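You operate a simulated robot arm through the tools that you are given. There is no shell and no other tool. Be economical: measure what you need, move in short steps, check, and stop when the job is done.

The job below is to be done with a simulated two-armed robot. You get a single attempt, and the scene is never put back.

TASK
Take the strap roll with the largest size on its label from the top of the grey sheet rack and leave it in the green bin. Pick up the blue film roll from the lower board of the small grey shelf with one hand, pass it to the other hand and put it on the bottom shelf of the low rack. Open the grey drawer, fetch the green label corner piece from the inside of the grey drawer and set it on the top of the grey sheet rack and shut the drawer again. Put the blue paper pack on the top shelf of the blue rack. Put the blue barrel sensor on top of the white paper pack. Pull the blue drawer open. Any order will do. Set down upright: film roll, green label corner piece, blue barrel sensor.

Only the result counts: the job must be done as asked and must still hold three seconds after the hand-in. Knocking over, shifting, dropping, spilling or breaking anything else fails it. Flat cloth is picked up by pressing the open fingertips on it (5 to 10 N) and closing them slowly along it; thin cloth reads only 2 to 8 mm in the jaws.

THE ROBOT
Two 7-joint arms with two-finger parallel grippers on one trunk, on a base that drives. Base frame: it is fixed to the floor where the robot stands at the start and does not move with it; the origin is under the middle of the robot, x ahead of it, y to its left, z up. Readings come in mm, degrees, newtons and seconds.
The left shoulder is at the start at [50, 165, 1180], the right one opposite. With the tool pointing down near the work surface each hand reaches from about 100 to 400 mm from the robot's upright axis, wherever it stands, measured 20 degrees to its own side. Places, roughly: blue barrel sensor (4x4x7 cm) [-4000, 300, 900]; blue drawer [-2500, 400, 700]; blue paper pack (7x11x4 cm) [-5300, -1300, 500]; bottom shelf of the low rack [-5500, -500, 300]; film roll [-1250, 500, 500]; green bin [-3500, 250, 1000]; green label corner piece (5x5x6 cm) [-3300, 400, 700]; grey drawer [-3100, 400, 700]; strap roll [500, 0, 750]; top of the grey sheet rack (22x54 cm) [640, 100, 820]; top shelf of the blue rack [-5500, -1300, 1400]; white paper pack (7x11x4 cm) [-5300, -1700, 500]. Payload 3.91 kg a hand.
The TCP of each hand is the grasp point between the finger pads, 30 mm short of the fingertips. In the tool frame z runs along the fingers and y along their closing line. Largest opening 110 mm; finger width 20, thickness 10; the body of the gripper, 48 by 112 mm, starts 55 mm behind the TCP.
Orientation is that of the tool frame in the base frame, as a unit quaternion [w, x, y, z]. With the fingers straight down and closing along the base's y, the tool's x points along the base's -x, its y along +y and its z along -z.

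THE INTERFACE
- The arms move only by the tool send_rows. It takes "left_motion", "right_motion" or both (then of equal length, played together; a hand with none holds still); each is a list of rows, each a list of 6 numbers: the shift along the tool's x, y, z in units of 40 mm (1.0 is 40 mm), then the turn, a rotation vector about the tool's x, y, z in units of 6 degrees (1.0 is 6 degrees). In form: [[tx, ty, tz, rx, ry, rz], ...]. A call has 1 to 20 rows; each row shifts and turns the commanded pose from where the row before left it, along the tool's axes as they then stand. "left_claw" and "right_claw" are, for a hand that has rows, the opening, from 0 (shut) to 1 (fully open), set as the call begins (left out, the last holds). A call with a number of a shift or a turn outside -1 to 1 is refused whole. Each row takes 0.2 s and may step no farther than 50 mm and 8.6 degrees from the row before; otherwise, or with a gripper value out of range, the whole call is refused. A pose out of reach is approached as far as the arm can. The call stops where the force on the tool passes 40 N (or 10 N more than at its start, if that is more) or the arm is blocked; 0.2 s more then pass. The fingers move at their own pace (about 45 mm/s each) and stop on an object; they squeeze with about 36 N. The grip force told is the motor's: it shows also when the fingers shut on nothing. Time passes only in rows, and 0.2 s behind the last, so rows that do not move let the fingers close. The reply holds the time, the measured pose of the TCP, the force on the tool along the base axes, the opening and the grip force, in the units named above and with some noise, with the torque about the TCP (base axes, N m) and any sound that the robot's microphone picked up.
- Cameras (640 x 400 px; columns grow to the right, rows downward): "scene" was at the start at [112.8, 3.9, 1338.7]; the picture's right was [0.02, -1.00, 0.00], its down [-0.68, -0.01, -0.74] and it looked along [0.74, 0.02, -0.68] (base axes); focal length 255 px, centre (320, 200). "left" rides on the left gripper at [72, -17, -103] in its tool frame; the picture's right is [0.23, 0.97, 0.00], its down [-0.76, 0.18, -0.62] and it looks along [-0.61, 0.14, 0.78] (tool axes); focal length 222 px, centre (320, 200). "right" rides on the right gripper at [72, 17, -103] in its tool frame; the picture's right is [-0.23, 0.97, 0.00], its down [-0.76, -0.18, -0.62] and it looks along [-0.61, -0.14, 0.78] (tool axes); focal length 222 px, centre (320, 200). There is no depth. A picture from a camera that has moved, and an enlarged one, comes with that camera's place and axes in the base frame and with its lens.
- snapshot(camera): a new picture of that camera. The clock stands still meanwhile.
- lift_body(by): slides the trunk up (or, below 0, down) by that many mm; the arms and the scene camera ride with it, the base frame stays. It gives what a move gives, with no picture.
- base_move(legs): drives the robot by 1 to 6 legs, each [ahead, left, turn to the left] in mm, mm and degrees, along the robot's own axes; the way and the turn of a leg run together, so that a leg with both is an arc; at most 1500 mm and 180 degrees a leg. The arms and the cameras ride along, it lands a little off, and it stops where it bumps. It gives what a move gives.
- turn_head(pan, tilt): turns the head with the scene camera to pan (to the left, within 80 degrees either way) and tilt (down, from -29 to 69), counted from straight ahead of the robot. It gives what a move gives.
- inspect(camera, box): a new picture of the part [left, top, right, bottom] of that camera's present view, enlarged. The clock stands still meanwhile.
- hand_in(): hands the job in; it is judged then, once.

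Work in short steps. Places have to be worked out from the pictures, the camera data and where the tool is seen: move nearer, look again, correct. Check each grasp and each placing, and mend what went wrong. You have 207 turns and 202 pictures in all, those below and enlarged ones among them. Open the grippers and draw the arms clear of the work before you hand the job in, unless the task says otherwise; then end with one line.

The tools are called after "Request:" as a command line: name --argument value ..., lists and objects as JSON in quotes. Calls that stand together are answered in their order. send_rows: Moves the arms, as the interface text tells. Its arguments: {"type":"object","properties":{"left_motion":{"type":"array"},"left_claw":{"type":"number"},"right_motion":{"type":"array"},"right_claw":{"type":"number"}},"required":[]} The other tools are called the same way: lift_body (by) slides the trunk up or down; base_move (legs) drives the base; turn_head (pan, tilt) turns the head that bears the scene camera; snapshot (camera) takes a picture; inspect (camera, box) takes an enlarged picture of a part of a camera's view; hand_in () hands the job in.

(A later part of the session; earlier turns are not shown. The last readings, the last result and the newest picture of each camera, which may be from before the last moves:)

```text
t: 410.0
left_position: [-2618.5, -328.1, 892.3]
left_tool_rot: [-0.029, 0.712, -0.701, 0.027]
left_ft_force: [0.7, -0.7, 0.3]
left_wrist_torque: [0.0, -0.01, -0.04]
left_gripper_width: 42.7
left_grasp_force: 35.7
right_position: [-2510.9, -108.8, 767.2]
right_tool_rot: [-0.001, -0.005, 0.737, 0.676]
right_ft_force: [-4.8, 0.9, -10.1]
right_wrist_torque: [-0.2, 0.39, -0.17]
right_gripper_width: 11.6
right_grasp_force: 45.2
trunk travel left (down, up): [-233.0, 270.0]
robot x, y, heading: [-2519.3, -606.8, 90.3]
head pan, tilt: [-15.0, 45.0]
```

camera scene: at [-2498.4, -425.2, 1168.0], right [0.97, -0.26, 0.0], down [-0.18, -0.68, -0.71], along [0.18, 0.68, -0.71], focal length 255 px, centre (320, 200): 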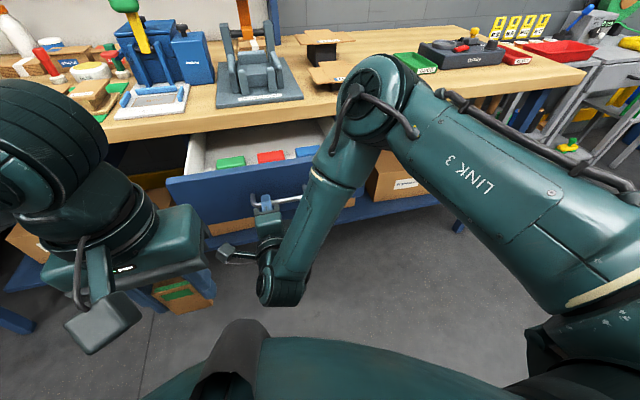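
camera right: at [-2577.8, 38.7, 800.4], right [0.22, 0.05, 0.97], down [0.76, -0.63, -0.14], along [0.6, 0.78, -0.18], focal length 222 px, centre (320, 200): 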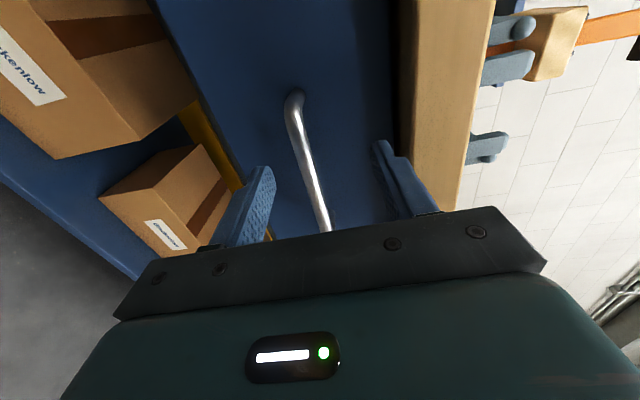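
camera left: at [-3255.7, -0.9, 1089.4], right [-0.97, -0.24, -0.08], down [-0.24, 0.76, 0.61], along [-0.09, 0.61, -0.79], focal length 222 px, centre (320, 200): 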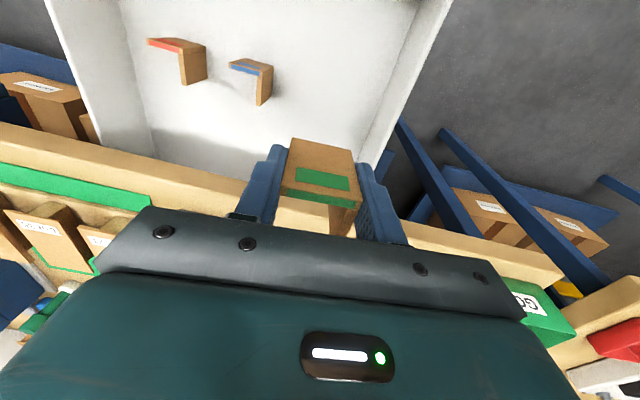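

Blue drawer is open ~270 mm. Release, withdraw, and reset the right hand to tool-down.

Request:
send_rows --right_motion '[[0, 0, 0, 0, 0, 0], [0, 0, 0, 0, 0, 0], [0, 0, -0.6, 0, 0, 0], [0, 0, -0.6, 0, 0, 0]]' --right_claw 0.6

Request:
base_move --legs '[[-50, 0, 0]]'

Request:
lift_body --by 170

Request:
send_rows --right_motion '[[0, 0, 0, 0, 0, -1], [0, 0, 0, 0, 0, -1], [0, 0, 0, 0, 0, -1], [0, 0, 0, 0, 0, -1], [0, 0, 0, 0, 0, -1], [0, 0, 0, 0, 0, -1], [0, 0, 0, 0, 0, -1], [0, 0, 0, 0, 0, -1], [0, 0, 0, 0, 0, -1], [0, 0, 0, 0, 0, -1], [0, 0, 0, 0, 0, -1], [0, 0, 0, 0, 0, -1], [0, 0, 0, 0, 0, -1], [0, 0, 0, 0, 0, -1], [0, 0, 0, 0, 0, -1]]'

Request:
send_rows --right_motion '[[0, 0, 0, 0, 1, 0], [0, 0, 0, 0, 1, 0], [0, 0, 0, 0, 1, 0], [0, 0, 0, 0, 1, 0], [0, 0, 0, 0, 1, 0], [0, 0, 0, 0, 1, 0], [0, 0, 0, 0, 1, 0], [0, 0, 0, 0, 1, 0], [0, 0, 0, 0, 1, 0], [0, 0, 0, 0, 1, 0], [0, 0, 0, 0, 1, 0], [0, 0, 0, 0, 1, 0], [0, 0, 0, 0, 1, 0], [0, 0, 0, 0, 1, 0], [0, 0, 0, 0, 1, 0], [0.8, -0.5, 0, 0, 0, 0], [0.8, -0.5, 0, 0, 0, 0], [0.8, -0.5, 0, 0, 0, 0]]'

```text
t: 411.0
left_position: [-2618.9, -329.4, 894.1]
left_tool_rot: [-0.029, 0.712, -0.701, 0.026]
left_ft_force: [-0.5, -0.2, -0.1]
left_wrist_torque: [0.03, 0.01, -0.02]
left_gripper_width: 42.9
left_grasp_force: 35.9
right_position: [-2509.5, -155.8, 771.6]
right_tool_rot: [-0.001, -0.005, 0.737, 0.676]
right_ft_force: [-0.5, -0.4, 0.3]
right_wrist_torque: [0.01, 0.01, 0.02]
right_gripper_width: 66.0
right_grasp_force: 0.1
trunk travel left (down, up): [-233.0, 270.0]
robot x, y, heading: [-2516.1, -608.0, 90.1]
head pan, tilt: [-15.0, 45.0]
```

```text
t: 411.9
left_position: [-2617.1, -350.5, 893.8]
left_tool_rot: [-0.029, 0.71, -0.703, 0.026]
left_ft_force: [-0.7, 0.0, -0.1]
left_wrist_torque: [0.01, 0.02, 0.02]
left_gripper_width: 42.8
left_grasp_force: 36.0
right_position: [-2509.4, -178.4, 771.2]
right_tool_rot: [-0.001, -0.006, 0.737, 0.676]
right_ft_force: [0.8, -0.8, 0.3]
right_wrist_torque: [0.05, 0.02, -0.01]
right_gripper_width: 66.2
right_grasp_force: 0.2
trunk travel left (down, up): [-233.0, 270.0]
robot x, y, heading: [-2515.0, -629.4, 90.1]
head pan, tilt: [-15.0, 45.0]
stopped in leg 1: the robot was blocked; the commanded pose is now the measured one
```

```text
t: 413.9
left_position: [-2618.3, -351.8, 1063.1]
left_tool_rot: [-0.029, 0.71, -0.703, 0.027]
left_ft_force: [-1.0, -0.9, 0.7]
left_wrist_torque: [0.02, -0.01, -0.04]
left_gripper_width: 42.6
left_grasp_force: 35.8
right_position: [-2510.1, -179.1, 941.1]
right_tool_rot: [-0.002, -0.005, 0.738, 0.675]
right_ft_force: [0.2, 0.4, 0.1]
right_wrist_torque: [0.03, 0.01, -0.01]
right_gripper_width: 65.7
right_grasp_force: 0.0
trunk travel left (down, up): [-403.0, 100.0]
robot x, y, heading: [-2517.2, -625.0, 90.0]
head pan, tilt: [-15.0, 45.0]
```

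```text
t: 417.1
left_position: [-2619.1, -351.0, 1063.2]
left_tool_rot: [-0.029, 0.71, -0.703, 0.027]
left_ft_force: [-0.4, 0.4, 0.1]
left_wrist_torque: [0.04, 0.01, 0.04]
left_gripper_width: 42.7
left_grasp_force: 36.2
right_position: [-2510.3, -179.1, 942.1]
right_tool_rot: [-0.477, 0.526, -0.517, -0.478]
right_ft_force: [-0.2, 0.7, 0.2]
right_wrist_torque: [-0.01, 0.03, 0.0]
right_gripper_width: 66.0
right_grasp_force: 0.0
trunk travel left (down, up): [-403.0, 100.0]
robot x, y, heading: [-2518.9, -626.8, 90.1]
head pan, tilt: [-15.0, 45.0]
```

```text
t: 420.9
left_position: [-2616.8, -351.2, 1063.5]
left_tool_rot: [-0.029, 0.71, -0.703, 0.027]
left_ft_force: [0.7, 0.5, -0.9]
left_wrist_torque: [0.02, 0.03, 0.01]
left_gripper_width: 42.6
left_grasp_force: 36.0
right_position: [-2451.0, -272.8, 948.2]
right_tool_rot: [0.029, 0.71, -0.703, 0.033]
right_ft_force: [0.3, 0.4, 0.1]
right_wrist_torque: [0.01, 0.0, -0.01]
right_gripper_width: 66.0
right_grasp_force: 0.1
trunk travel left (down, up): [-403.0, 100.0]
robot x, y, heading: [-2516.3, -626.5, 90.2]
head pan, tilt: [-15.0, 45.0]
```

Head for the sheet rack: strafe right, then turn to face it.

Request:
base_move --legs '[[70, 0, 0], [0, -1400, 0], [0, -880, 0], [0, 0, -90]]'

Request:
turn_head --pan 0 --tilt 40

Request:
snapshot --camera "scene"

```text
t: 439.5
left_position: [-534.1, -254.2, 1063.3]
left_tool_rot: [-0.029, 0.72, -0.693, 0.027]
left_ft_force: [0.2, -0.3, -0.2]
left_wrist_torque: [-0.02, -0.05, 0.01]
left_gripper_width: 42.7
left_grasp_force: 36.2
right_position: [-369.5, -171.1, 946.3]
right_tool_rot: [0.029, 0.718, -0.694, 0.033]
right_ft_force: [-0.1, 0.1, 0.7]
right_wrist_torque: [0.01, 0.03, 0.01]
right_gripper_width: 66.1
right_grasp_force: 0.0
trunk travel left (down, up): [-403.0, 100.0]
robot x, y, heading: [-430.2, -527.0, 91.5]
head pan, tilt: [-15.0, 45.0]
stopped in leg 3: the robot was blocked; the commanded pose is now the measured one
```

```text
t: 440.2
left_position: [-533.7, -253.4, 1064.1]
left_tool_rot: [-0.029, 0.72, -0.693, 0.028]
left_ft_force: [-0.3, 0.9, -0.3]
left_wrist_torque: [0.01, 0.02, -0.01]
left_gripper_width: 42.8
left_grasp_force: 36.3
right_position: [-370.7, -170.3, 946.7]
right_tool_rot: [0.028, 0.719, -0.693, 0.033]
right_ft_force: [0.1, 0.2, 0.7]
right_wrist_torque: [-0.03, 0.05, 0.0]
right_gripper_width: 66.0
right_grasp_force: 0.2
trunk travel left (down, up): [-403.0, 100.0]
robot x, y, heading: [-426.9, -526.3, 91.4]
head pan, tilt: [0.0, 40.0]
```

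```text
40 pictures are left
camera scene: at [-430.7, -410.4, 1345.5], right [1.0, 0.03, 0.0], down [0.02, -0.64, -0.77], along [-0.02, 0.77, -0.64], focal length 255 px, centre (320, 200)
```

scene: 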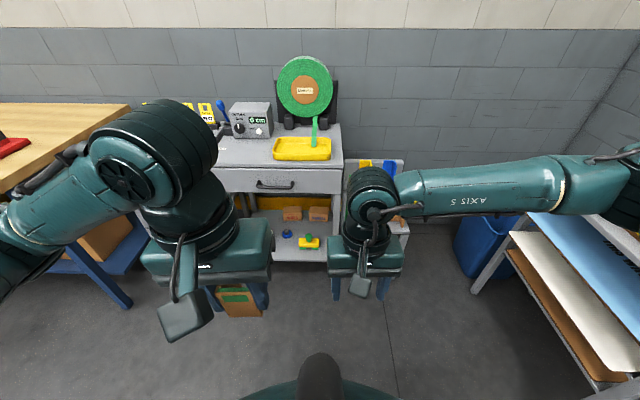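

Something at right-rear blocks; move ahead to y≈-320, then right to x≈-240 and turn.

Request:
base_move --legs '[[0, 30, 0], [205, 0, -1.4], [0, -215, 0], [0, 0, -90]]'

Request:
snapshot --camera "scene"

```text
t: 448.2
left_position: [23.6, -207.6, 1064.2]
left_tool_rot: [0.002, -0.032, 0.999, -0.039]
left_ft_force: [-0.3, -0.1, -0.2]
left_wrist_torque: [-0.02, -0.02, 0.01]
left_gripper_width: 42.5
left_grasp_force: 36.2
right_position: [110.5, -368.9, 947.0]
right_tool_rot: [-0.043, -0.03, 0.999, -0.004]
right_ft_force: [-1.0, -0.2, 0.4]
right_wrist_torque: [0.0, 0.03, -0.01]
right_gripper_width: 65.9
right_grasp_force: 0.1
trunk travel left (down, up): [-403.0, 100.0]
robot x, y, heading: [-245.5, -322.9, 3.2]
head pan, tilt: [0.0, 40.0]
```

```text
39 pictures are left
camera scene: at [-132.6, -312.9, 1345.5], right [0.05, -1.0, 0.0], down [-0.64, -0.03, -0.77], along [0.76, 0.04, -0.64], focal length 255 px, centre (320, 200)
```

scene: 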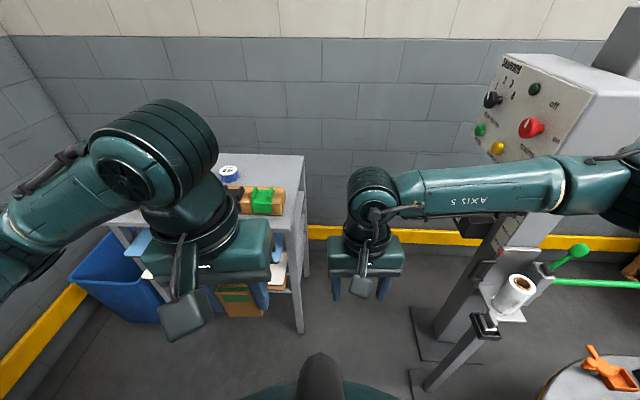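

Strafe left 360 with heading fix, then ahead to x≈100.

Request:
base_move --legs '[[0, 0, -3.2], [0, 362, 0], [340, 0, 0]]'

Request:
snapshot --camera "scene"

Request:
snapshot --camera "left"

```text
t: 454.2
left_position: [370.3, 144.7, 1063.6]
left_tool_rot: [0.001, -0.006, 0.999, -0.04]
left_ft_force: [0.5, 0.3, 0.3]
left_wrist_torque: [-0.01, 0.02, -0.03]
left_gripper_width: 42.8
left_grasp_force: 36.4
right_position: [448.5, -21.1, 947.6]
right_tool_rot: [-0.043, -0.005, 0.999, -0.003]
right_ft_force: [0.2, -0.2, 0.2]
right_wrist_torque: [-0.01, 0.02, -0.02]
right_gripper_width: 65.9
right_grasp_force: 0.0
trunk travel left (down, up): [-403.0, 100.0]
robot x, y, heading: [90.6, 42.6, -0.1]
head pan, tilt: [0.0, 40.0]
```

```text
38 pictures are left
camera scene: at [208.7, 46.9, 1345.4], right [0.0, -1.0, 0.0], down [-0.64, 0.0, -0.77], along [0.77, 0.0, -0.64], focal length 255 px, centre (320, 200)
```

scene: 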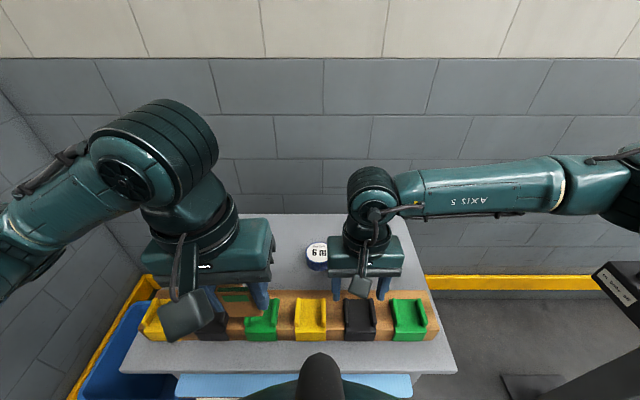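

```text
37 pictures are left
camera left: at [296.7, 135.1, 1167.2], right [-0.24, 0.97, -0.08], down [0.76, 0.23, 0.61], along [0.61, 0.09, -0.79], focal length 222 px, centre (320, 200)
```

left: 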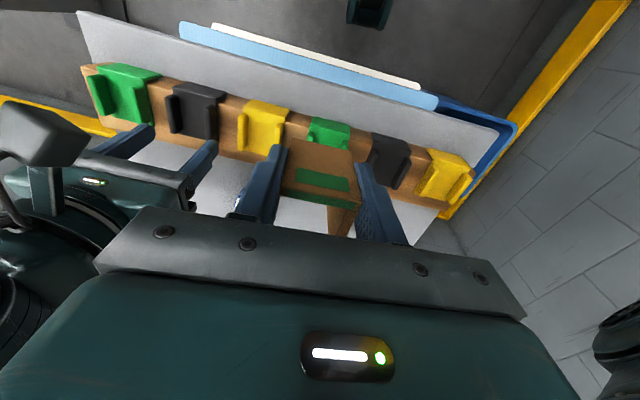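

Extend the left hand forward to x≈595 above the free area behind the block.

Request:
send_rows --left_motion '[[-0.95, 0.05, 0, 0, 0, 0], [-0.95, 0.05, 0, 0, 0, 0], [-0.95, 0.05, 0, 0, 0, 0], [-0.95, 0.05, 0, 0, 0, 0], [-0.95, 0.05, 0, 0, 0, 0], [-0.95, 0, 0, 0, 0, 0], [0, 0, 0, 0, 0, 0]]'

Request:
snapshot --camera "left"

```text
t: 455.8
left_position: [597.6, 156.7, 1064.6]
left_tool_rot: [0.002, -0.006, 0.999, -0.039]
left_ft_force: [0.6, 0.4, 0.7]
left_wrist_torque: [0.0, -0.03, -0.01]
left_gripper_width: 42.8
left_grasp_force: 35.9
right_position: [447.4, -21.9, 947.9]
right_tool_rot: [-0.043, -0.005, 0.999, -0.003]
right_ft_force: [0.3, 0.3, 0.5]
right_wrist_torque: [-0.05, 0.02, 0.01]
right_gripper_width: 65.9
right_grasp_force: 0.0
trunk travel left (down, up): [-403.0, 100.0]
robot x, y, heading: [92.8, 45.8, 0.3]
head pan, tilt: [0.0, 40.0]
```

```text
36 pictures are left
camera left: at [524.7, 147.6, 1167.9], right [-0.24, 0.97, -0.08], down [0.76, 0.23, 0.61], along [0.61, 0.09, -0.79], focal length 222 px, centre (320, 200)
```

left: 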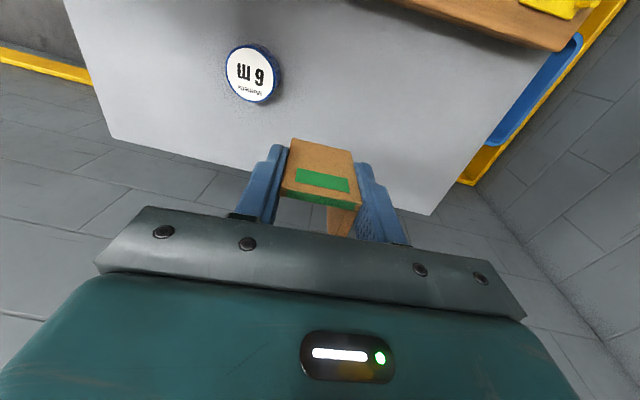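

Clear flat area below. Descend to just above contact.

Request:
send_rows --left_motion '[[0, 0, 1, 0, 0, 0], [0, 0, 1, 0, 0, 0], [0, 0, 1, 0, 0, 0], [0, 0, 1, 0, 0, 0], [0, 0, 0.4, 0, 0, 0], [0, 0, 0.12, 0, 0, 0], [0, 0, 0.1, 0, 0, 0], [0, 0, 0.1, 0, 0, 0]]'

Request:
inspect --camera "scene" --box '[160, 180, 360, 320]'

```text
t: 457.6
left_position: [598.7, 141.8, 875.0]
left_tool_rot: [0.001, -0.005, 0.999, -0.039]
left_ft_force: [-0.7, -1.3, 0.1]
left_wrist_torque: [0.03, -0.02, 0.01]
left_gripper_width: 42.5
left_grasp_force: 35.6
right_position: [447.3, -22.8, 948.5]
right_tool_rot: [-0.044, -0.004, 0.999, -0.002]
right_ft_force: [-0.1, 0.0, -0.3]
right_wrist_torque: [-0.01, -0.03, -0.01]
right_gripper_width: 65.9
right_grasp_force: 0.2
trunk travel left (down, up): [-403.0, 100.0]
robot x, y, heading: [93.3, 45.6, 0.1]
head pan, tilt: [0.0, 40.0]
```

```text
2.86 times, centred on (260, 250) of scene
camera zoom: at [208.2, 46.9, 1345.5], right [0.0, -1.0, 0.0], down [-0.64, 0.0, -0.77], along [0.77, 0.0, -0.64], focal length 729 px, centre (491, 57)
```

zoom: 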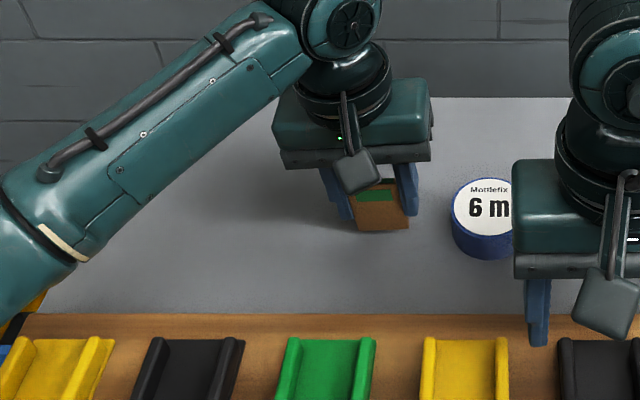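

Close to the surface. Step down in 2–3 mm increments until contact.

Request:
send_rows --left_motion '[[0, 0, 0.07, 0, 0, 0], [0, 0, 0.07, 0, 0, 0], [0, 0, 0.07, 0, 0, 0], [0, 0, 0.07, 0, 0, 0], [0, 0, 0, 0, 0, 0]]'

```text
t: 458.8
left_position: [599.8, 141.8, 867.9]
left_tool_rot: [0.006, -0.005, 0.999, -0.041]
left_ft_force: [-0.6, 2.4, 25.1]
left_wrist_torque: [0.55, 0.07, 0.01]
left_gripper_width: 42.9
left_grasp_force: 36.5
right_position: [445.7, -23.7, 948.7]
right_tool_rot: [-0.043, -0.003, 0.999, -0.003]
right_ft_force: [0.7, -0.1, -0.1]
right_wrist_torque: [0.01, -0.01, 0.01]
right_gripper_width: 66.0
right_grasp_force: 0.1
trunk travel left (down, up): [-403.0, 100.0]
robot x, y, heading: [95.1, 43.8, 0.3]
head pan, tilt: [0.0, 40.0]
```

Contact. Release and lift straight up.

Request:
send_rows --left_motion '[[0, 0, 0, 0, 0, 0], [0, 0, 0, 0, 0, 0], [0, 0, 0, 0, 0, 0], [0, 0, -0.5, 0, 0, 0], [0, 0, -1, 0, 0, 0], [0, 0, -1, 0, 0, 0], [0, 0, -1, 0, 0, 0], [0, 0, -1, 0, 0, 0]]' --left_claw 0.62

Request:
snapshot --camera "left"

```text
t: 460.6
left_position: [598.6, 153.1, 1043.2]
left_tool_rot: [0.001, -0.005, 0.999, -0.039]
left_ft_force: [0.3, -0.5, -0.6]
left_wrist_torque: [-0.01, 0.02, 0.03]
left_gripper_width: 68.3
left_grasp_force: 0.0
right_position: [447.2, -21.6, 947.4]
right_tool_rot: [-0.044, -0.004, 0.999, -0.003]
right_ft_force: [-0.2, -0.1, -0.4]
right_wrist_torque: [0.0, -0.03, -0.02]
right_gripper_width: 66.1
right_grasp_force: 0.1
trunk travel left (down, up): [-403.0, 100.0]
robot x, y, heading: [92.5, 42.1, 0.1]
head pan, tilt: [0.0, 40.0]
```

```text
34 pictures are left
camera left: at [525.1, 143.8, 1147.1], right [-0.24, 0.97, -0.08], down [0.76, 0.23, 0.61], along [0.61, 0.09, -0.79], focal length 222 px, centre (320, 200)
```

left: 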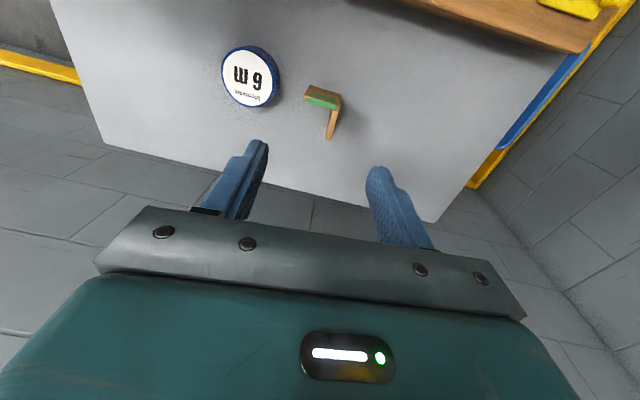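

Corner piece stands upright. Retract the left hand and drive to the small grey shelf for the film roll.

Request:
send_rows --left_motion '[[1, 0, 0, 0, 0, 0], [1, 0, 0, 0, 0, 0], [1, 0, 0, 0, 0, 0], [1, 0, 0, 0, 0, 0], [1, 0, 0, 0, 0, 0], [1, 0, 0, 0, 0, 0]]' --left_claw 1

Request:
base_move --legs '[[-340, 0, 0], [0, -360, 0], [0, 0, 90], [0, 950, 0]]'

Request:
lift_body --by -250

Request:
turn_head --pan -5 --tilt 30

Request:
snapshot --camera "scene"

```text
t: 462.0
left_position: [355.9, 152.1, 1041.0]
left_tool_rot: [0.001, -0.006, 0.999, -0.038]
left_ft_force: [0.0, 0.2, -0.8]
left_wrist_torque: [0.01, -0.04, 0.04]
left_gripper_width: 109.9
left_grasp_force: 0.0
right_position: [447.6, -23.6, 947.4]
right_tool_rot: [-0.043, -0.005, 0.999, -0.003]
right_ft_force: [-0.7, -0.2, -0.7]
right_wrist_torque: [-0.02, -0.02, 0.02]
right_gripper_width: 66.0
right_grasp_force: 0.0
trunk travel left (down, up): [-403.0, 100.0]
robot x, y, heading: [94.5, 48.0, 0.1]
head pan, tilt: [0.0, 40.0]
```

```text
t: 479.7
left_position: [-1303.3, -50.0, 1042.8]
left_tool_rot: [-0.029, 0.711, -0.702, 0.028]
left_ft_force: [0.1, -0.5, 0.1]
left_wrist_torque: [0.0, 0.0, -0.03]
left_gripper_width: 109.9
left_grasp_force: 0.1
right_position: [-1130.2, 39.1, 947.8]
right_tool_rot: [0.029, 0.709, -0.703, 0.033]
right_ft_force: [-0.3, 0.3, 0.4]
right_wrist_torque: [-0.01, 0.02, 0.03]
right_gripper_width: 66.2
right_grasp_force: 0.1
trunk travel left (down, up): [-403.0, 100.0]
robot x, y, heading: [-1198.7, -316.6, 89.9]
head pan, tilt: [0.0, 40.0]
```

```text
t: 482.2
left_position: [-1303.1, -50.5, 792.6]
left_tool_rot: [-0.028, 0.711, -0.702, 0.027]
left_ft_force: [0.7, -0.9, -0.7]
left_wrist_torque: [-0.02, 0.04, 0.0]
left_gripper_width: 110.0
left_grasp_force: 0.0
right_position: [-1130.2, 41.0, 698.5]
right_tool_rot: [0.029, 0.709, -0.704, 0.033]
right_ft_force: [0.4, 0.6, 0.0]
right_wrist_torque: [0.0, 0.0, -0.03]
right_gripper_width: 65.9
right_grasp_force: 0.1
trunk travel left (down, up): [-153.0, 350.0]
robot x, y, heading: [-1196.3, -313.2, 89.9]
head pan, tilt: [0.0, 40.0]
```

```text
t: 483.0
left_position: [-1303.5, -50.0, 792.9]
left_tool_rot: [-0.029, 0.71, -0.703, 0.028]
left_ft_force: [-0.2, 1.0, -0.2]
left_wrist_torque: [0.0, -0.03, 0.02]
left_gripper_width: 110.1
left_grasp_force: 0.1
right_position: [-1129.1, 40.1, 698.8]
right_tool_rot: [0.029, 0.71, -0.703, 0.033]
right_ft_force: [0.1, 0.2, -0.2]
right_wrist_torque: [-0.01, -0.01, -0.01]
right_gripper_width: 66.1
right_grasp_force: 0.1
trunk travel left (down, up): [-153.0, 350.0]
robot x, y, heading: [-1197.4, -313.6, 89.9]
head pan, tilt: [-5.0, 30.0]
```

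```text
33 pictures are left
camera scene: at [-1188.5, -192.9, 1110.8], right [1.0, -0.09, 0.0], down [-0.04, -0.5, -0.87], along [0.07, 0.86, -0.5], focal length 255 px, centre (320, 200)
```

scene: 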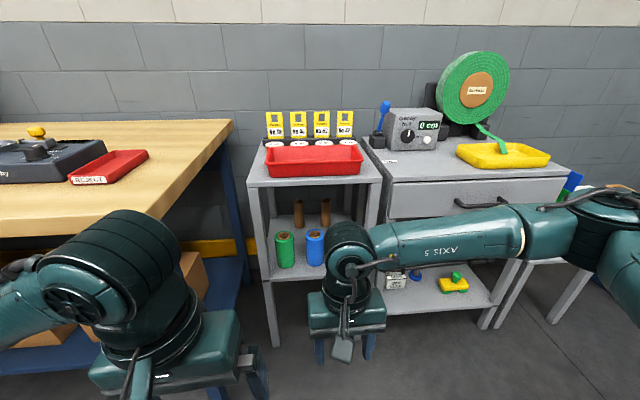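

Rolls stand upright on the lower board (z≈514); blue at about [-1151, 423], Ø≈56, height≈130. I tuck the right hand and bring the left hand forward, tilted 78°.

Request:
send_rows --left_motion '[[-1, 0, 0, 0, 0, 0], [-1, 0, 0, 0, 0, 0], [-1, 0, 0, 0, 0, 0], [-1, 0, 0, 0, 0, 0], [-0.5, 0, 0, 0, -1, 0], [-0.5, 0, 0, 0, -1, 0], [0, 0, 0, 0, -1, 0], [0, 0, 0, 0, -1, 0], [0, 0, 0, 0, -1, 0], [0, 0, 0, 0, -1, 0], [0, 0, 0, 0, -1, 0], [0, 0, 0, 0, -1, 0], [0, 0, 0, 0, -1, 0], [0, 0, 0, 0, -1, 0], [0, 0, 0, 0, -1, 0], [0, 0, 0, 0, -1, 0], [0, 0, 0, 0, -1, 0]]' --right_motion '[[1, -0.5, 0, 0, 0, 0], [1, -0.5, 0, 0, 0, 0], [1, -0.5, 0, 0, 0, 0], [0, 0, -1, 0, 0, 0], [0, 0, -1, 0, 0, 0], [0, 0, 0, 0, 0, 0], [0, 0, 0, 0, 0, 0], [0, 0, 0, 0, 0, 0], [0, 0, 0, 0, 0, 0], [0, 0, 0, 0, 0, 0], [0, 0, 0, 0, 0, 0], [0, 0, 0, 0, 0, 0], [0, 0, 0, 0, 0, 0], [0, 0, 0, 0, 0, 0], [0, 0, 0, 0, 0, 0], [0, 0, 0, 0, 0, 0], [0, 0, 0, 0, 0, 0]]' --left_claw 0.72

Request:
inspect --camera "scene" --box '[230, 170, 390, 300]'

```text
t: 486.6
left_position: [-1305.9, 148.9, 795.1]
left_tool_rot: [-0.465, 0.568, -0.527, -0.428]
left_ft_force: [-0.1, 0.1, -0.5]
left_wrist_torque: [-0.01, 0.0, -0.02]
left_gripper_width: 79.4
left_grasp_force: 0.1
right_position: [-1070.3, -68.9, 786.6]
right_tool_rot: [0.028, 0.709, -0.703, 0.033]
right_ft_force: [-0.3, 0.3, -0.6]
right_wrist_torque: [-0.01, 0.0, 0.01]
right_gripper_width: 66.1
right_grasp_force: 0.0
trunk travel left (down, up): [-153.0, 350.0]
robot x, y, heading: [-1199.8, -315.6, 89.8]
head pan, tilt: [-5.0, 30.0]
```

```text
3.08 times, centred on (310, 235) of scene
camera zoom: at [-1188.5, -192.9, 1110.9], right [1.0, -0.09, 0.0], down [-0.04, -0.5, -0.87], along [0.07, 0.86, -0.5], focal length 785 px, centre (351, 92)
```

zoom: 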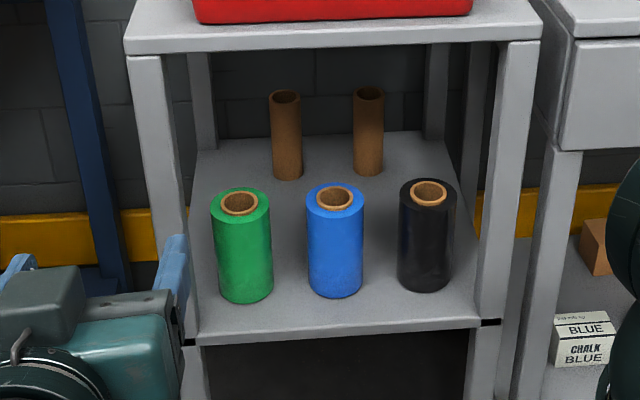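

Left hand tilts fine. Lower trunk 150, strafe right ~155 to align with the blue roll, and look through the left camera.

Request:
lift_body --by -150

Request:
base_move --legs '[[0, -155, 0]]'

Request:
snapshot --camera "left"

Request:
snapshot --camera "scene"

```text
t: 488.3
left_position: [-1305.2, 149.6, 644.4]
left_tool_rot: [-0.465, 0.569, -0.528, -0.426]
left_ft_force: [-0.3, 0.3, -0.1]
left_wrist_torque: [0.03, -0.03, 0.01]
left_gripper_width: 79.1
left_grasp_force: 0.1
right_position: [-1070.0, -70.2, 637.1]
right_tool_rot: [0.029, 0.71, -0.703, 0.033]
right_ft_force: [0.3, 0.1, 1.1]
right_wrist_torque: [0.03, 0.03, -0.03]
right_gripper_width: 66.2
right_grasp_force: 0.0
trunk travel left (down, up): [-3.0, 500.0]
robot x, y, heading: [-1196.6, -310.2, 89.9]
head pan, tilt: [-5.0, 30.0]
```

```text
t: 490.3
left_position: [-1149.4, 149.6, 643.1]
left_tool_rot: [-0.464, 0.57, -0.528, -0.426]
left_ft_force: [0.1, -0.4, 0.7]
left_wrist_torque: [-0.02, 0.04, 0.0]
left_gripper_width: 79.1
left_grasp_force: 0.0
right_position: [-914.0, -70.0, 636.5]
right_tool_rot: [0.029, 0.71, -0.702, 0.033]
right_ft_force: [0.8, -0.6, 0.0]
right_wrist_torque: [0.0, 0.01, 0.01]
right_gripper_width: 66.1
right_grasp_force: 0.1
trunk travel left (down, up): [-3.0, 500.0]
robot x, y, heading: [-1041.2, -313.1, 90.1]
head pan, tilt: [-5.0, 30.0]
```

```text
31 pictures are left
camera left: at [-1129.1, 34.3, 595.9], right [-0.95, -0.06, -0.3], down [-0.24, -0.46, 0.86], along [-0.19, 0.89, 0.42], focal length 222 px, centre (320, 200)
```

left: 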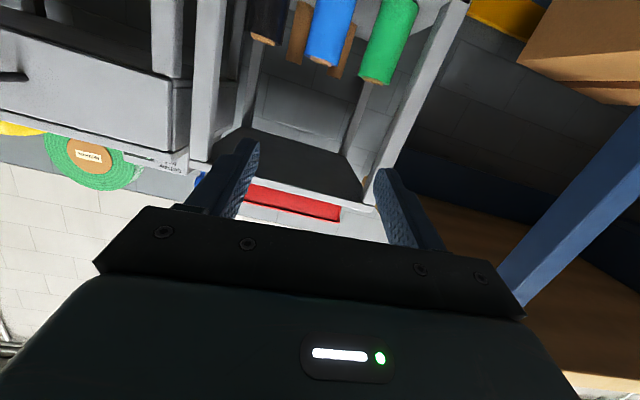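

```text
30 pictures are left
camera scene: at [-1032.2, -192.6, 960.9], right [1.0, -0.08, 0.0], down [-0.04, -0.5, -0.87], along [0.07, 0.86, -0.5], focal length 255 px, centre (320, 200)
```

scene: 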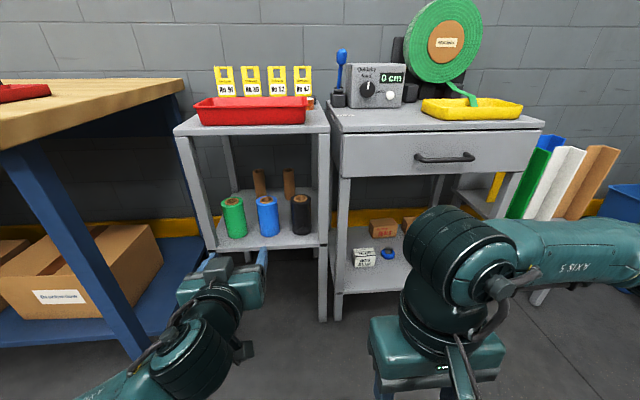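

Blue roll: centre [-1146, 524], z 412–545; board front edge y≈450. Lower and extend the left hand, then drive forward 200 and check.

Request:
send_rows --left_motion '[[0.58, 0.05, 0.63, 0, 0, 0], [0.58, 0.05, 0.63, 0, 0, 0], [0.58, 0.05, 0.63, 0, 0, 0], [0.58, 0.05, 0.63, 0, 0, 0], [0.58, 0.03, 0.63, 0, 0, 0], [0, 0, 0, 0, 0, 0]]'

Request:
base_move --legs '[[170, 0, 0]]'

Request:
snapshot --camera "left"

```text
t: 491.7
left_position: [-1165.9, 255.7, 508.6]
left_tool_rot: [-0.455, 0.56, -0.531, -0.445]
left_ft_force: [1.3, 0.1, 0.2]
left_wrist_torque: [0.01, 0.01, 0.01]
left_gripper_width: 79.1
left_grasp_force: 0.0
right_position: [-914.0, -69.6, 637.4]
right_tool_rot: [0.028, 0.709, -0.703, 0.033]
right_ft_force: [0.3, 1.2, 0.7]
right_wrist_torque: [-0.02, 0.0, 0.0]
right_gripper_width: 66.2
right_grasp_force: 0.0
trunk travel left (down, up): [-3.0, 500.0]
robot x, y, heading: [-1039.4, -309.9, 89.9]
head pan, tilt: [-5.0, 30.0]
```

```text
t: 493.2
left_position: [-1162.7, 426.2, 509.6]
left_tool_rot: [-0.457, 0.558, -0.532, -0.444]
left_ft_force: [-0.2, -0.3, 0.1]
left_wrist_torque: [0.02, 0.0, -0.02]
left_gripper_width: 79.1
left_grasp_force: 0.1
right_position: [-911.6, 101.2, 635.4]
right_tool_rot: [0.029, 0.708, -0.705, 0.032]
right_ft_force: [0.6, 0.6, -0.1]
right_wrist_torque: [-0.02, -0.02, 0.03]
right_gripper_width: 66.0
right_grasp_force: 0.1
trunk travel left (down, up): [-3.0, 500.0]
robot x, y, heading: [-1040.6, -141.6, 89.9]
head pan, tilt: [-5.0, 30.0]
```

```text
29 pictures are left
camera left: at [-1142.9, 312.5, 457.6], right [-0.96, -0.06, -0.26], down [-0.2, -0.47, 0.86], along [-0.17, 0.88, 0.44], focal length 222 px, centre (320, 200)
```

left: 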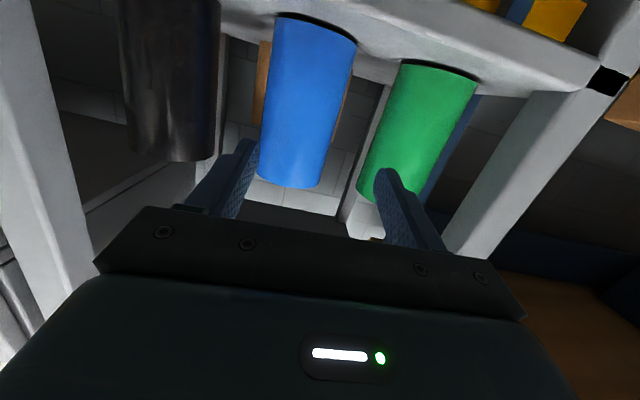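

Shift 17 mm right, then in 85 mm, then close.

Request:
base_move --legs '[[0, -17, 0], [85, 0, 0]]'

Request:
snapshot --camera "left"

```text
t: 494.7
left_position: [-1146.7, 512.6, 506.6]
left_tool_rot: [-0.455, 0.559, -0.531, -0.445]
left_ft_force: [0.0, 1.2, -0.4]
left_wrist_torque: [0.02, 0.0, 0.0]
left_gripper_width: 79.2
left_grasp_force: 0.0
right_position: [-896.1, 187.2, 637.0]
right_tool_rot: [0.029, 0.709, -0.704, 0.033]
right_ft_force: [1.1, -0.1, -0.4]
right_wrist_torque: [0.01, 0.0, -0.02]
right_gripper_width: 66.1
right_grasp_force: 0.1
trunk travel left (down, up): [-3.0, 500.0]
robot x, y, heading: [-1019.9, -60.6, 90.0]
head pan, tilt: [-5.0, 30.0]
```

```text
28 pictures are left
camera left: at [-1127.4, 397.0, 456.0], right [-0.96, -0.06, -0.26], down [-0.2, -0.47, 0.86], along [-0.17, 0.88, 0.44], focal length 222 px, centre (320, 200)
```

left: 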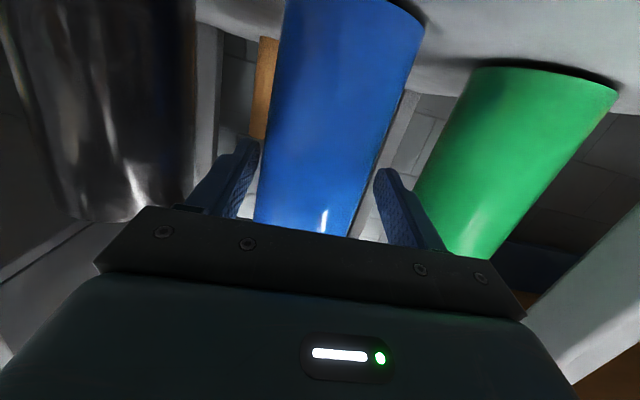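

Roll is between the fingers. Close, then lift with the trunk 30 mm.

Request:
send_rows --left_motion '[[0, 0, 0.1, 0, 0, 0], [0, 0, 0, 0, 0, 0], [0, 0, 0, 0, 0, 0], [0, 0, 0, 0, 0, 0], [0, 0, 0, 0, 0, 0]]' --left_claw 0

Request:
lift_body --by 35

Request:
snapshot --camera "left"

```text
t: 495.9
left_position: [-1156.7, 516.8, 505.3]
left_tool_rot: [-0.45, 0.555, -0.533, -0.452]
left_ft_force: [-1.7, -0.8, 1.3]
left_wrist_torque: [-0.04, 0.27, 0.05]
left_gripper_width: 67.8
left_grasp_force: 35.9
right_position: [-897.1, 184.7, 636.5]
right_tool_rot: [0.03, 0.709, -0.704, 0.032]
right_ft_force: [0.4, 0.0, 0.0]
right_wrist_torque: [0.01, 0.03, 0.0]
right_gripper_width: 66.0
right_grasp_force: 0.0
trunk travel left (down, up): [-3.0, 500.0]
robot x, y, heading: [-1021.9, -59.8, 90.2]
head pan, tilt: [-5.0, 30.0]
```

```text
t: 496.7
left_position: [-1145.9, 516.0, 540.5]
left_tool_rot: [-0.456, 0.559, -0.532, -0.443]
left_ft_force: [-0.5, 1.3, -3.2]
left_wrist_torque: [-0.05, 0.16, 0.09]
left_gripper_width: 67.0
left_grasp_force: 35.1
right_position: [-895.9, 185.6, 670.8]
right_tool_rot: [0.029, 0.708, -0.704, 0.034]
right_ft_force: [-0.1, 0.4, 0.4]
right_wrist_torque: [0.0, -0.02, 0.03]
right_gripper_width: 66.1
right_grasp_force: 0.1
trunk travel left (down, up): [-38.0, 465.0]
robot x, y, heading: [-1025.1, -55.4, 90.0]
head pan, tilt: [-5.0, 30.0]
```

```text
27 pictures are left
camera left: at [-1126.1, 400.4, 489.7], right [-0.96, -0.06, -0.26], down [-0.2, -0.47, 0.86], along [-0.17, 0.88, 0.44], focal length 222 px, centre (320, 200)
```

left: 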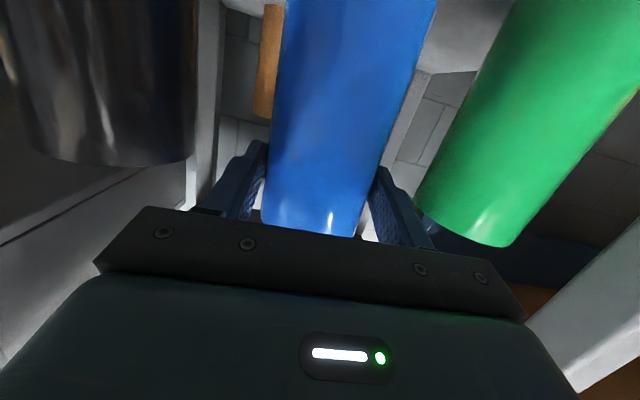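

Roll held (Ø67). Back out of the shelf, raise the trunk, and bring the left hand with the roll toward the centre while preparing the right hand.

Request:
base_move --legs '[[-330, 0, 0]]'

Request:
lift_body --by 200

Request:
send_rows --left_motion '[[0, -0.7, -0.6, 0, 0, 0], [0, -0.7, -0.6, 0, 0, 0], [0, -0.7, -0.6, 0, 0, 0], [0, -0.4, -0.6, 0, 0, 0], [0, 0, 0, 1, 0, 0], [0, 0, 0, 1, 0, 0], [0, 0, 0, 1, 0, 0], [0, 0, 0, 1, 0, 0], [0, 0, 0, 1, 0, 0], [0, 0, 0, 1, 0, 0], [0, 0, 0, 0, 0, 0], [0, 0, 0, 0, 0, 0], [0, 0, 0, 0, 0, 0], [0, 0, 0, 0, 0, 0], [0, 0, 0, 0, 0, 0], [0, 0, 0, 0, 0, 0], [0, 0, 0, 0, 0, 0], [0, 0, 0, 0, 0, 0], [0, 0, 0, 0, 0, 0]]' --right_motion '[[-0.5, -1, 0, 0, 0, 0], [-0.5, -1, 0, 0, 0, 0], [-1, 0, 0, 0, 0, 0], [-1, 0, 0, 0, 0, 0], [0, 0, 0, 0, -1, 0], [0, 0, 0, 0, -1, 0], [0, 0, 0, 0, -1, 0], [0, 0, 0, 0, -1, 0], [0, 0, 0, 0, -1, 0], [0, 0, 0, 0, -1, 0], [0, 0, 0, 0, -1, 0], [0, 0, 0, 0, -1, 0], [0, 0, 0, 0, -1, 0], [0, 0, 0, 0, -1, 0], [0, 0, 0, 0, -1, 0], [0, 0, 0, 0, -1, 0], [0, 0, 0, 0, -1, 0], [0, 0, 0, 0, -1, 0], [0, 0, 0, 0, -1, 0]]' --right_claw 1

Request:
turn_head --pan 0 --tilt 40

Request:
snapshot --camera "scene"

```text
t: 498.9
left_position: [-1149.5, 184.9, 541.5]
left_tool_rot: [-0.454, 0.56, -0.531, -0.445]
left_ft_force: [-0.1, -0.5, -4.0]
left_wrist_torque: [-0.07, -0.04, -0.01]
left_gripper_width: 67.1
left_grasp_force: 36.0
right_position: [-896.8, -144.1, 672.0]
right_tool_rot: [0.029, 0.711, -0.702, 0.033]
right_ft_force: [-0.3, 0.4, 0.8]
right_wrist_torque: [0.02, 0.0, 0.01]
right_gripper_width: 66.0
right_grasp_force: 0.1
trunk travel left (down, up): [-38.0, 465.0]
robot x, y, heading: [-1024.5, -393.2, 90.4]
head pan, tilt: [-5.0, 30.0]
```

```text
t: 501.1
left_position: [-1149.7, 183.9, 740.5]
left_tool_rot: [-0.454, 0.56, -0.53, -0.446]
left_ft_force: [-0.2, -0.5, -3.5]
left_wrist_torque: [-0.08, 0.01, 0.02]
left_gripper_width: 67.2
left_grasp_force: 36.1
right_position: [-896.7, -145.2, 870.8]
right_tool_rot: [0.029, 0.711, -0.702, 0.033]
right_ft_force: [0.8, -0.4, 0.0]
right_wrist_torque: [-0.01, -0.01, 0.04]
right_gripper_width: 66.0
right_grasp_force: 0.0
trunk travel left (down, up): [-238.0, 265.0]
robot x, y, heading: [-1023.1, -393.0, 90.4]
head pan, tilt: [-5.0, 30.0]
```

```text
t: 502.1
left_position: [-1105.0, 138.1, 796.7]
left_tool_rot: [0.438, -0.486, 0.532, 0.538]
left_ft_force: [-0.3, 0.1, -4.0]
left_wrist_torque: [-0.08, -0.05, 0.0]
left_gripper_width: 67.1
left_grasp_force: 36.0
right_position: [-819.4, -34.6, 861.7]
right_tool_rot: [0.029, 0.711, -0.702, 0.032]
right_ft_force: [-0.3, -0.4, 0.3]
right_wrist_torque: [-0.01, -0.06, 0.0]
right_gripper_width: 109.9
right_grasp_force: 0.0
trunk travel left (down, up): [-238.0, 265.0]
robot x, y, heading: [-1017.4, -388.9, 90.2]
head pan, tilt: [-5.0, 30.0]
stopped in row 4 (left hand): the arm was blocked; the commanded pose is now the measured one
```

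```text
t: 502.8
left_position: [-1105.8, 138.7, 798.7]
left_tool_rot: [0.438, -0.485, 0.532, 0.538]
left_ft_force: [0.0, -0.5, -3.1]
left_wrist_torque: [-0.09, -0.02, 0.01]
left_gripper_width: 67.0
left_grasp_force: 36.0
right_position: [-819.8, -34.1, 860.6]
right_tool_rot: [0.029, 0.711, -0.702, 0.033]
right_ft_force: [0.5, 0.4, -0.6]
right_wrist_torque: [0.0, 0.0, 0.01]
right_gripper_width: 109.9
right_grasp_force: 0.1
trunk travel left (down, up): [-238.0, 265.0]
robot x, y, heading: [-1022.2, -390.5, 90.4]
head pan, tilt: [0.0, 40.0]
```

```text
26 pictures are left
camera scene: at [-1022.8, -272.7, 1180.5], right [1.0, 0.0, 0.0], down [0.0, -0.64, -0.77], along [0.0, 0.77, -0.64], focal length 255 px, centre (320, 200)
```

scene: 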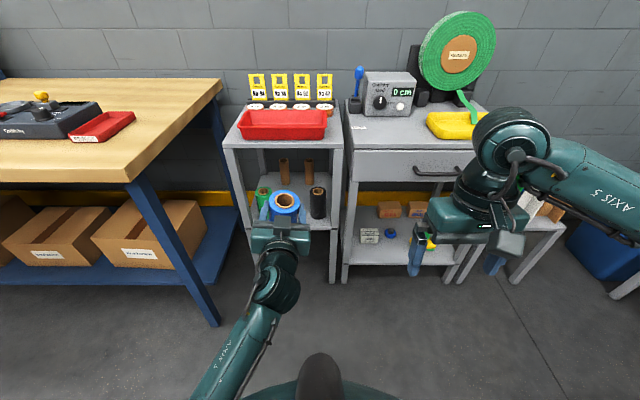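

The left arm is at its limit there, so I hold it and bring the right hand in pointing left: tilt to horizontal, then yaw 84° left.

Request:
send_rows --right_motion '[[-1, -0.4, 0, 0, 0, 0], [-1, -0.4, 0, 0, 0, 0], [-0.7, 0, 0, 0, 0, 0], [0, 0, 0, 0, -1, 0], [0, 0, 0, 0, -1, 0], [0, 0, 0, 0, -1, 0], [0, 0, 0, 0, -1, 0], [0, 0, 0, 0, -1, 0], [0, 0, 0, 0, -1, 0], [0, 0, 0, 0, -1, 0], [0, 0, 0, 0, -1, 0], [0, 0, 0, 0, -1, 0], [0, 0, 0, 0, -1, 0], [0, 0, 0, 0, -1, 0], [0, 0, 0, 0, -1, 0], [0, 0, 0, 0, -1, 0], [0, 0, 0, 0, -1, 0], [0, 0, 0, 0, -0.7, 0]]'

Request:
send_rows --right_motion '[[0, 0, 0, -1, 0, 0], [0, 0, 0, -1, 0, 0], [0, 0, 0, -1, 0, 0], [0, 0, 0, -1, 0, 0], [0, 0, 0, -1, 0, 0], [0, 0, 0, -1, 0, 0], [0, 0, 0, -1, 0, 0], [0, 0, 0, -1, 0, 0], [0, 0, 0, -1, 0, 0], [0, 0, 0, -1, 0, 0], [0, 0, 0, -1, 0, 0], [0, 0, 0, -1, 0, 0], [0, 0, 0, -1, 0, 0], [0, 0, 0, -1, 0, 0], [0, 0, 0, 0, 0, 0]]'

```text
t: 506.6
left_position: [-1104.7, 137.8, 798.3]
left_tool_rot: [0.438, -0.487, 0.53, 0.539]
left_ft_force: [0.7, 0.3, -3.9]
left_wrist_torque: [-0.08, -0.04, -0.01]
left_gripper_width: 66.9
left_grasp_force: 36.2
right_position: [-785.3, 75.5, 860.2]
right_tool_rot: [-0.356, 0.615, -0.606, -0.358]
right_ft_force: [0.2, 0.2, 0.4]
right_wrist_torque: [0.01, 0.0, 0.01]
right_gripper_width: 110.1
right_grasp_force: 0.1
right hand out of reach, approached as far as the arm can: row 14, 15, 16, 17, 18
trunk travel left (down, up): [-238.0, 265.0]
robot x, y, heading: [-1021.3, -388.4, 90.0]
head pan, tilt: [0.0, 40.0]
```

```text
t: 509.8
left_position: [-1105.0, 137.2, 797.8]
left_tool_rot: [0.438, -0.485, 0.532, 0.538]
left_ft_force: [0.4, -1.1, -3.7]
left_wrist_torque: [-0.07, -0.02, -0.03]
left_gripper_width: 67.1
left_grasp_force: 36.2
right_position: [-857.2, 74.0, 876.4]
right_tool_rot: [-0.099, -0.678, 0.227, 0.692]
right_ft_force: [0.7, -0.6, -0.1]
right_wrist_torque: [0.04, -0.01, -0.01]
right_gripper_width: 110.0
right_grasp_force: 0.0
right hand out of reach, approached as far as the arm can: row 7, 8, 9, 10, 11
trunk travel left (down, up): [-238.0, 265.0]
robot x, y, heading: [-1022.2, -386.4, 90.4]
head pan, tilt: [0.0, 40.0]
```

Right hand points left with a 27° roll. Correct the roll and move toward the pre-grip beside the roll's lower half.

Request:
send_rows --right_motion '[[0, 0, 0, 0, 0, -1], [0, 0, 0, 0, 0, -1], [0, 0, 0, 0, 0, -1], [0, 0, 0, 0, 0, -1], [0, 0, 0, 0, 0, -0.4], [0.67, -0.2, 0.5, 0, 0, 0], [0.67, -0.2, 0.5, 0, 0, 0], [0.67, -0.2, 0.5, 0, 0, 0], [0.67, -0.2, 0.5, 0, 0, 0], [0.67, -0.2, 0.5, 0, 0, 0], [0, 0, 0, 0, 0, 0]]'

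Request:
snapshot --camera "scene"

```text
t: 512.2
left_position: [-1105.3, 137.8, 798.6]
left_tool_rot: [0.438, -0.485, 0.532, 0.539]
left_ft_force: [0.1, 0.3, -4.0]
left_wrist_torque: [-0.07, -0.04, 0.01]
left_gripper_width: 67.3
left_grasp_force: 36.0
right_position: [-946.1, 130.0, 743.3]
right_tool_rot: [-0.061, 0.712, -0.066, -0.696]
right_ft_force: [-0.3, 0.0, -0.2]
right_wrist_torque: [0.0, 0.0, 0.0]
right_gripper_width: 110.0
right_grasp_force: 0.1
trunk travel left (down, up): [-238.0, 265.0]
robot x, y, heading: [-1022.1, -392.1, 90.0]
head pan, tilt: [0.0, 40.0]
```

```text
25 pictures are left
camera scene: at [-1022.9, -272.6, 1180.4], right [1.0, 0.0, 0.0], down [0.0, -0.64, -0.77], along [0.0, 0.77, -0.64], focal length 255 px, centre (320, 200)
```

scene: 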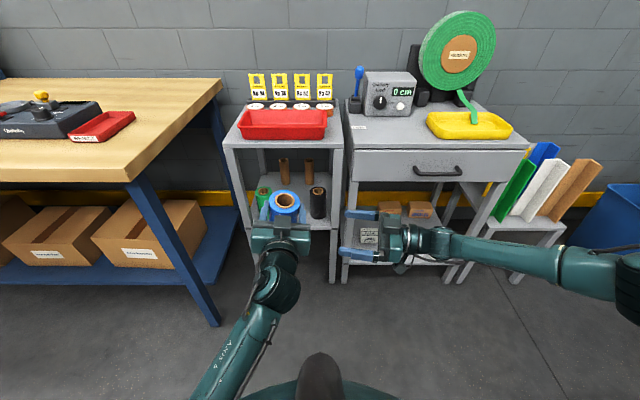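

Well aligned. Move in ~152 mm with a small y correction.

Request:
send_rows --right_motion '[[0, 0.11, 0.77, 0, 0, 0], [0, 0.11, 0.77, 0, 0, 0], [0, 0.11, 0.77, 0, 0, 0], [0, 0, 0.77, 0, 0, 0], [0, 0, 0.72, 0, 0, 0], [0, 0, 0, 0, 0, 0]]'

Request:
inspect --camera "scene" --box '[220, 170, 420, 290]'

Request:
snapshot --camera "right"

```text
t: 513.6
left_position: [-1105.0, 138.1, 799.0]
left_tool_rot: [0.437, -0.486, 0.531, 0.539]
left_ft_force: [-0.2, -1.3, -3.5]
left_wrist_torque: [-0.09, -0.02, 0.03]
left_gripper_width: 67.1
left_grasp_force: 35.7
right_position: [-1097.6, 146.2, 737.1]
right_tool_rot: [-0.062, 0.712, -0.067, -0.696]
right_ft_force: [0.7, 0.2, 0.3]
right_wrist_torque: [-0.01, -0.02, 0.0]
right_gripper_width: 110.0
right_grasp_force: 0.1
trunk travel left (down, up): [-238.0, 265.0]
robot x, y, heading: [-1022.5, -393.7, 90.3]
head pan, tilt: [0.0, 40.0]
```

```text
3.20 times, centred on (320, 230) of scene
camera zoom: at [-1022.9, -272.7, 1180.5], right [1.0, 0.0, 0.0], down [0.0, -0.64, -0.77], along [0.0, 0.77, -0.64], focal length 817 px, centre (320, 104)
```

zoom: 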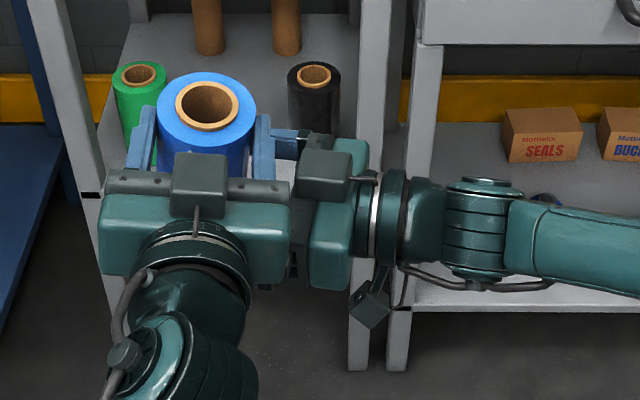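

```text
23 pictures are left
camera right: at [-998.3, 109.5, 667.6], right [-0.18, -0.96, 0.23], down [0.63, 0.07, 0.77], along [-0.76, 0.29, 0.59], focal length 222 px, centre (320, 200)
```

right: 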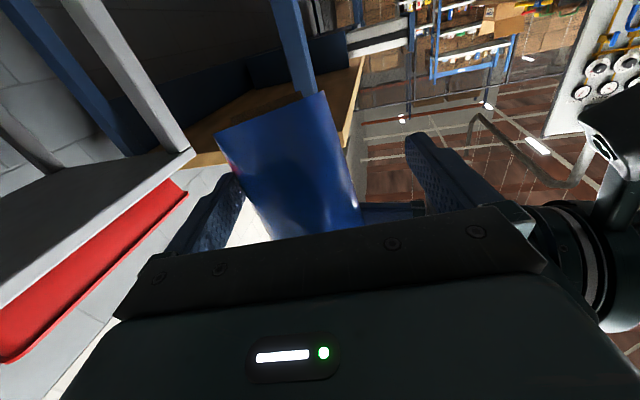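

Roll lies between the right fingers, ~10 mm off-centre. Shift 10 mm and close the right hand.

Request:
send_rows --right_motion '[[0, -0.25, 0.1, 0, 0, 0], [0, 0, 0, 0, 0, 0]]'

Request:
send_rows --right_motion '[[0, 0, 0, 0, 0, 0], [0, 0, 0, 0, 0, 0], [0, 0, 0, 0, 0, 0], [0, 0, 0, 0, 0, 0], [0, 0, 0, 0, 0, 0]]' --right_claw 0

```text
t: 514.2
left_position: [-1105.4, 137.8, 798.1]
left_tool_rot: [0.438, -0.486, 0.531, 0.539]
left_ft_force: [1.4, -0.4, -3.5]
left_wrist_torque: [-0.09, -0.03, -0.01]
left_gripper_width: 67.1
left_grasp_force: 36.0
right_position: [-1100.3, 156.5, 737.9]
right_tool_rot: [-0.062, 0.711, -0.066, -0.697]
right_ft_force: [-0.4, -0.2, 0.0]
right_wrist_torque: [0.02, 0.01, 0.0]
right_gripper_width: 109.6
right_grasp_force: 0.1
trunk travel left (down, up): [-238.0, 265.0]
robot x, y, heading: [-1026.9, -386.4, 90.2]
head pan, tilt: [0.0, 40.0]
```

```text
t: 515.4
left_position: [-1104.7, 137.3, 799.4]
left_tool_rot: [0.438, -0.486, 0.531, 0.539]
left_ft_force: [-1.5, -10.9, -3.2]
left_wrist_torque: [-0.95, 0.25, 0.25]
left_gripper_width: 66.5
left_grasp_force: 35.9
right_position: [-1099.1, 158.5, 737.6]
right_tool_rot: [-0.064, 0.712, -0.068, -0.696]
right_ft_force: [1.7, 10.8, 1.3]
right_wrist_torque: [0.26, -0.16, -0.24]
right_gripper_width: 68.8
right_grasp_force: 36.2
trunk travel left (down, up): [-238.0, 265.0]
robot x, y, heading: [-1022.9, -389.6, 90.2]
head pan, tilt: [0.0, 40.0]
```

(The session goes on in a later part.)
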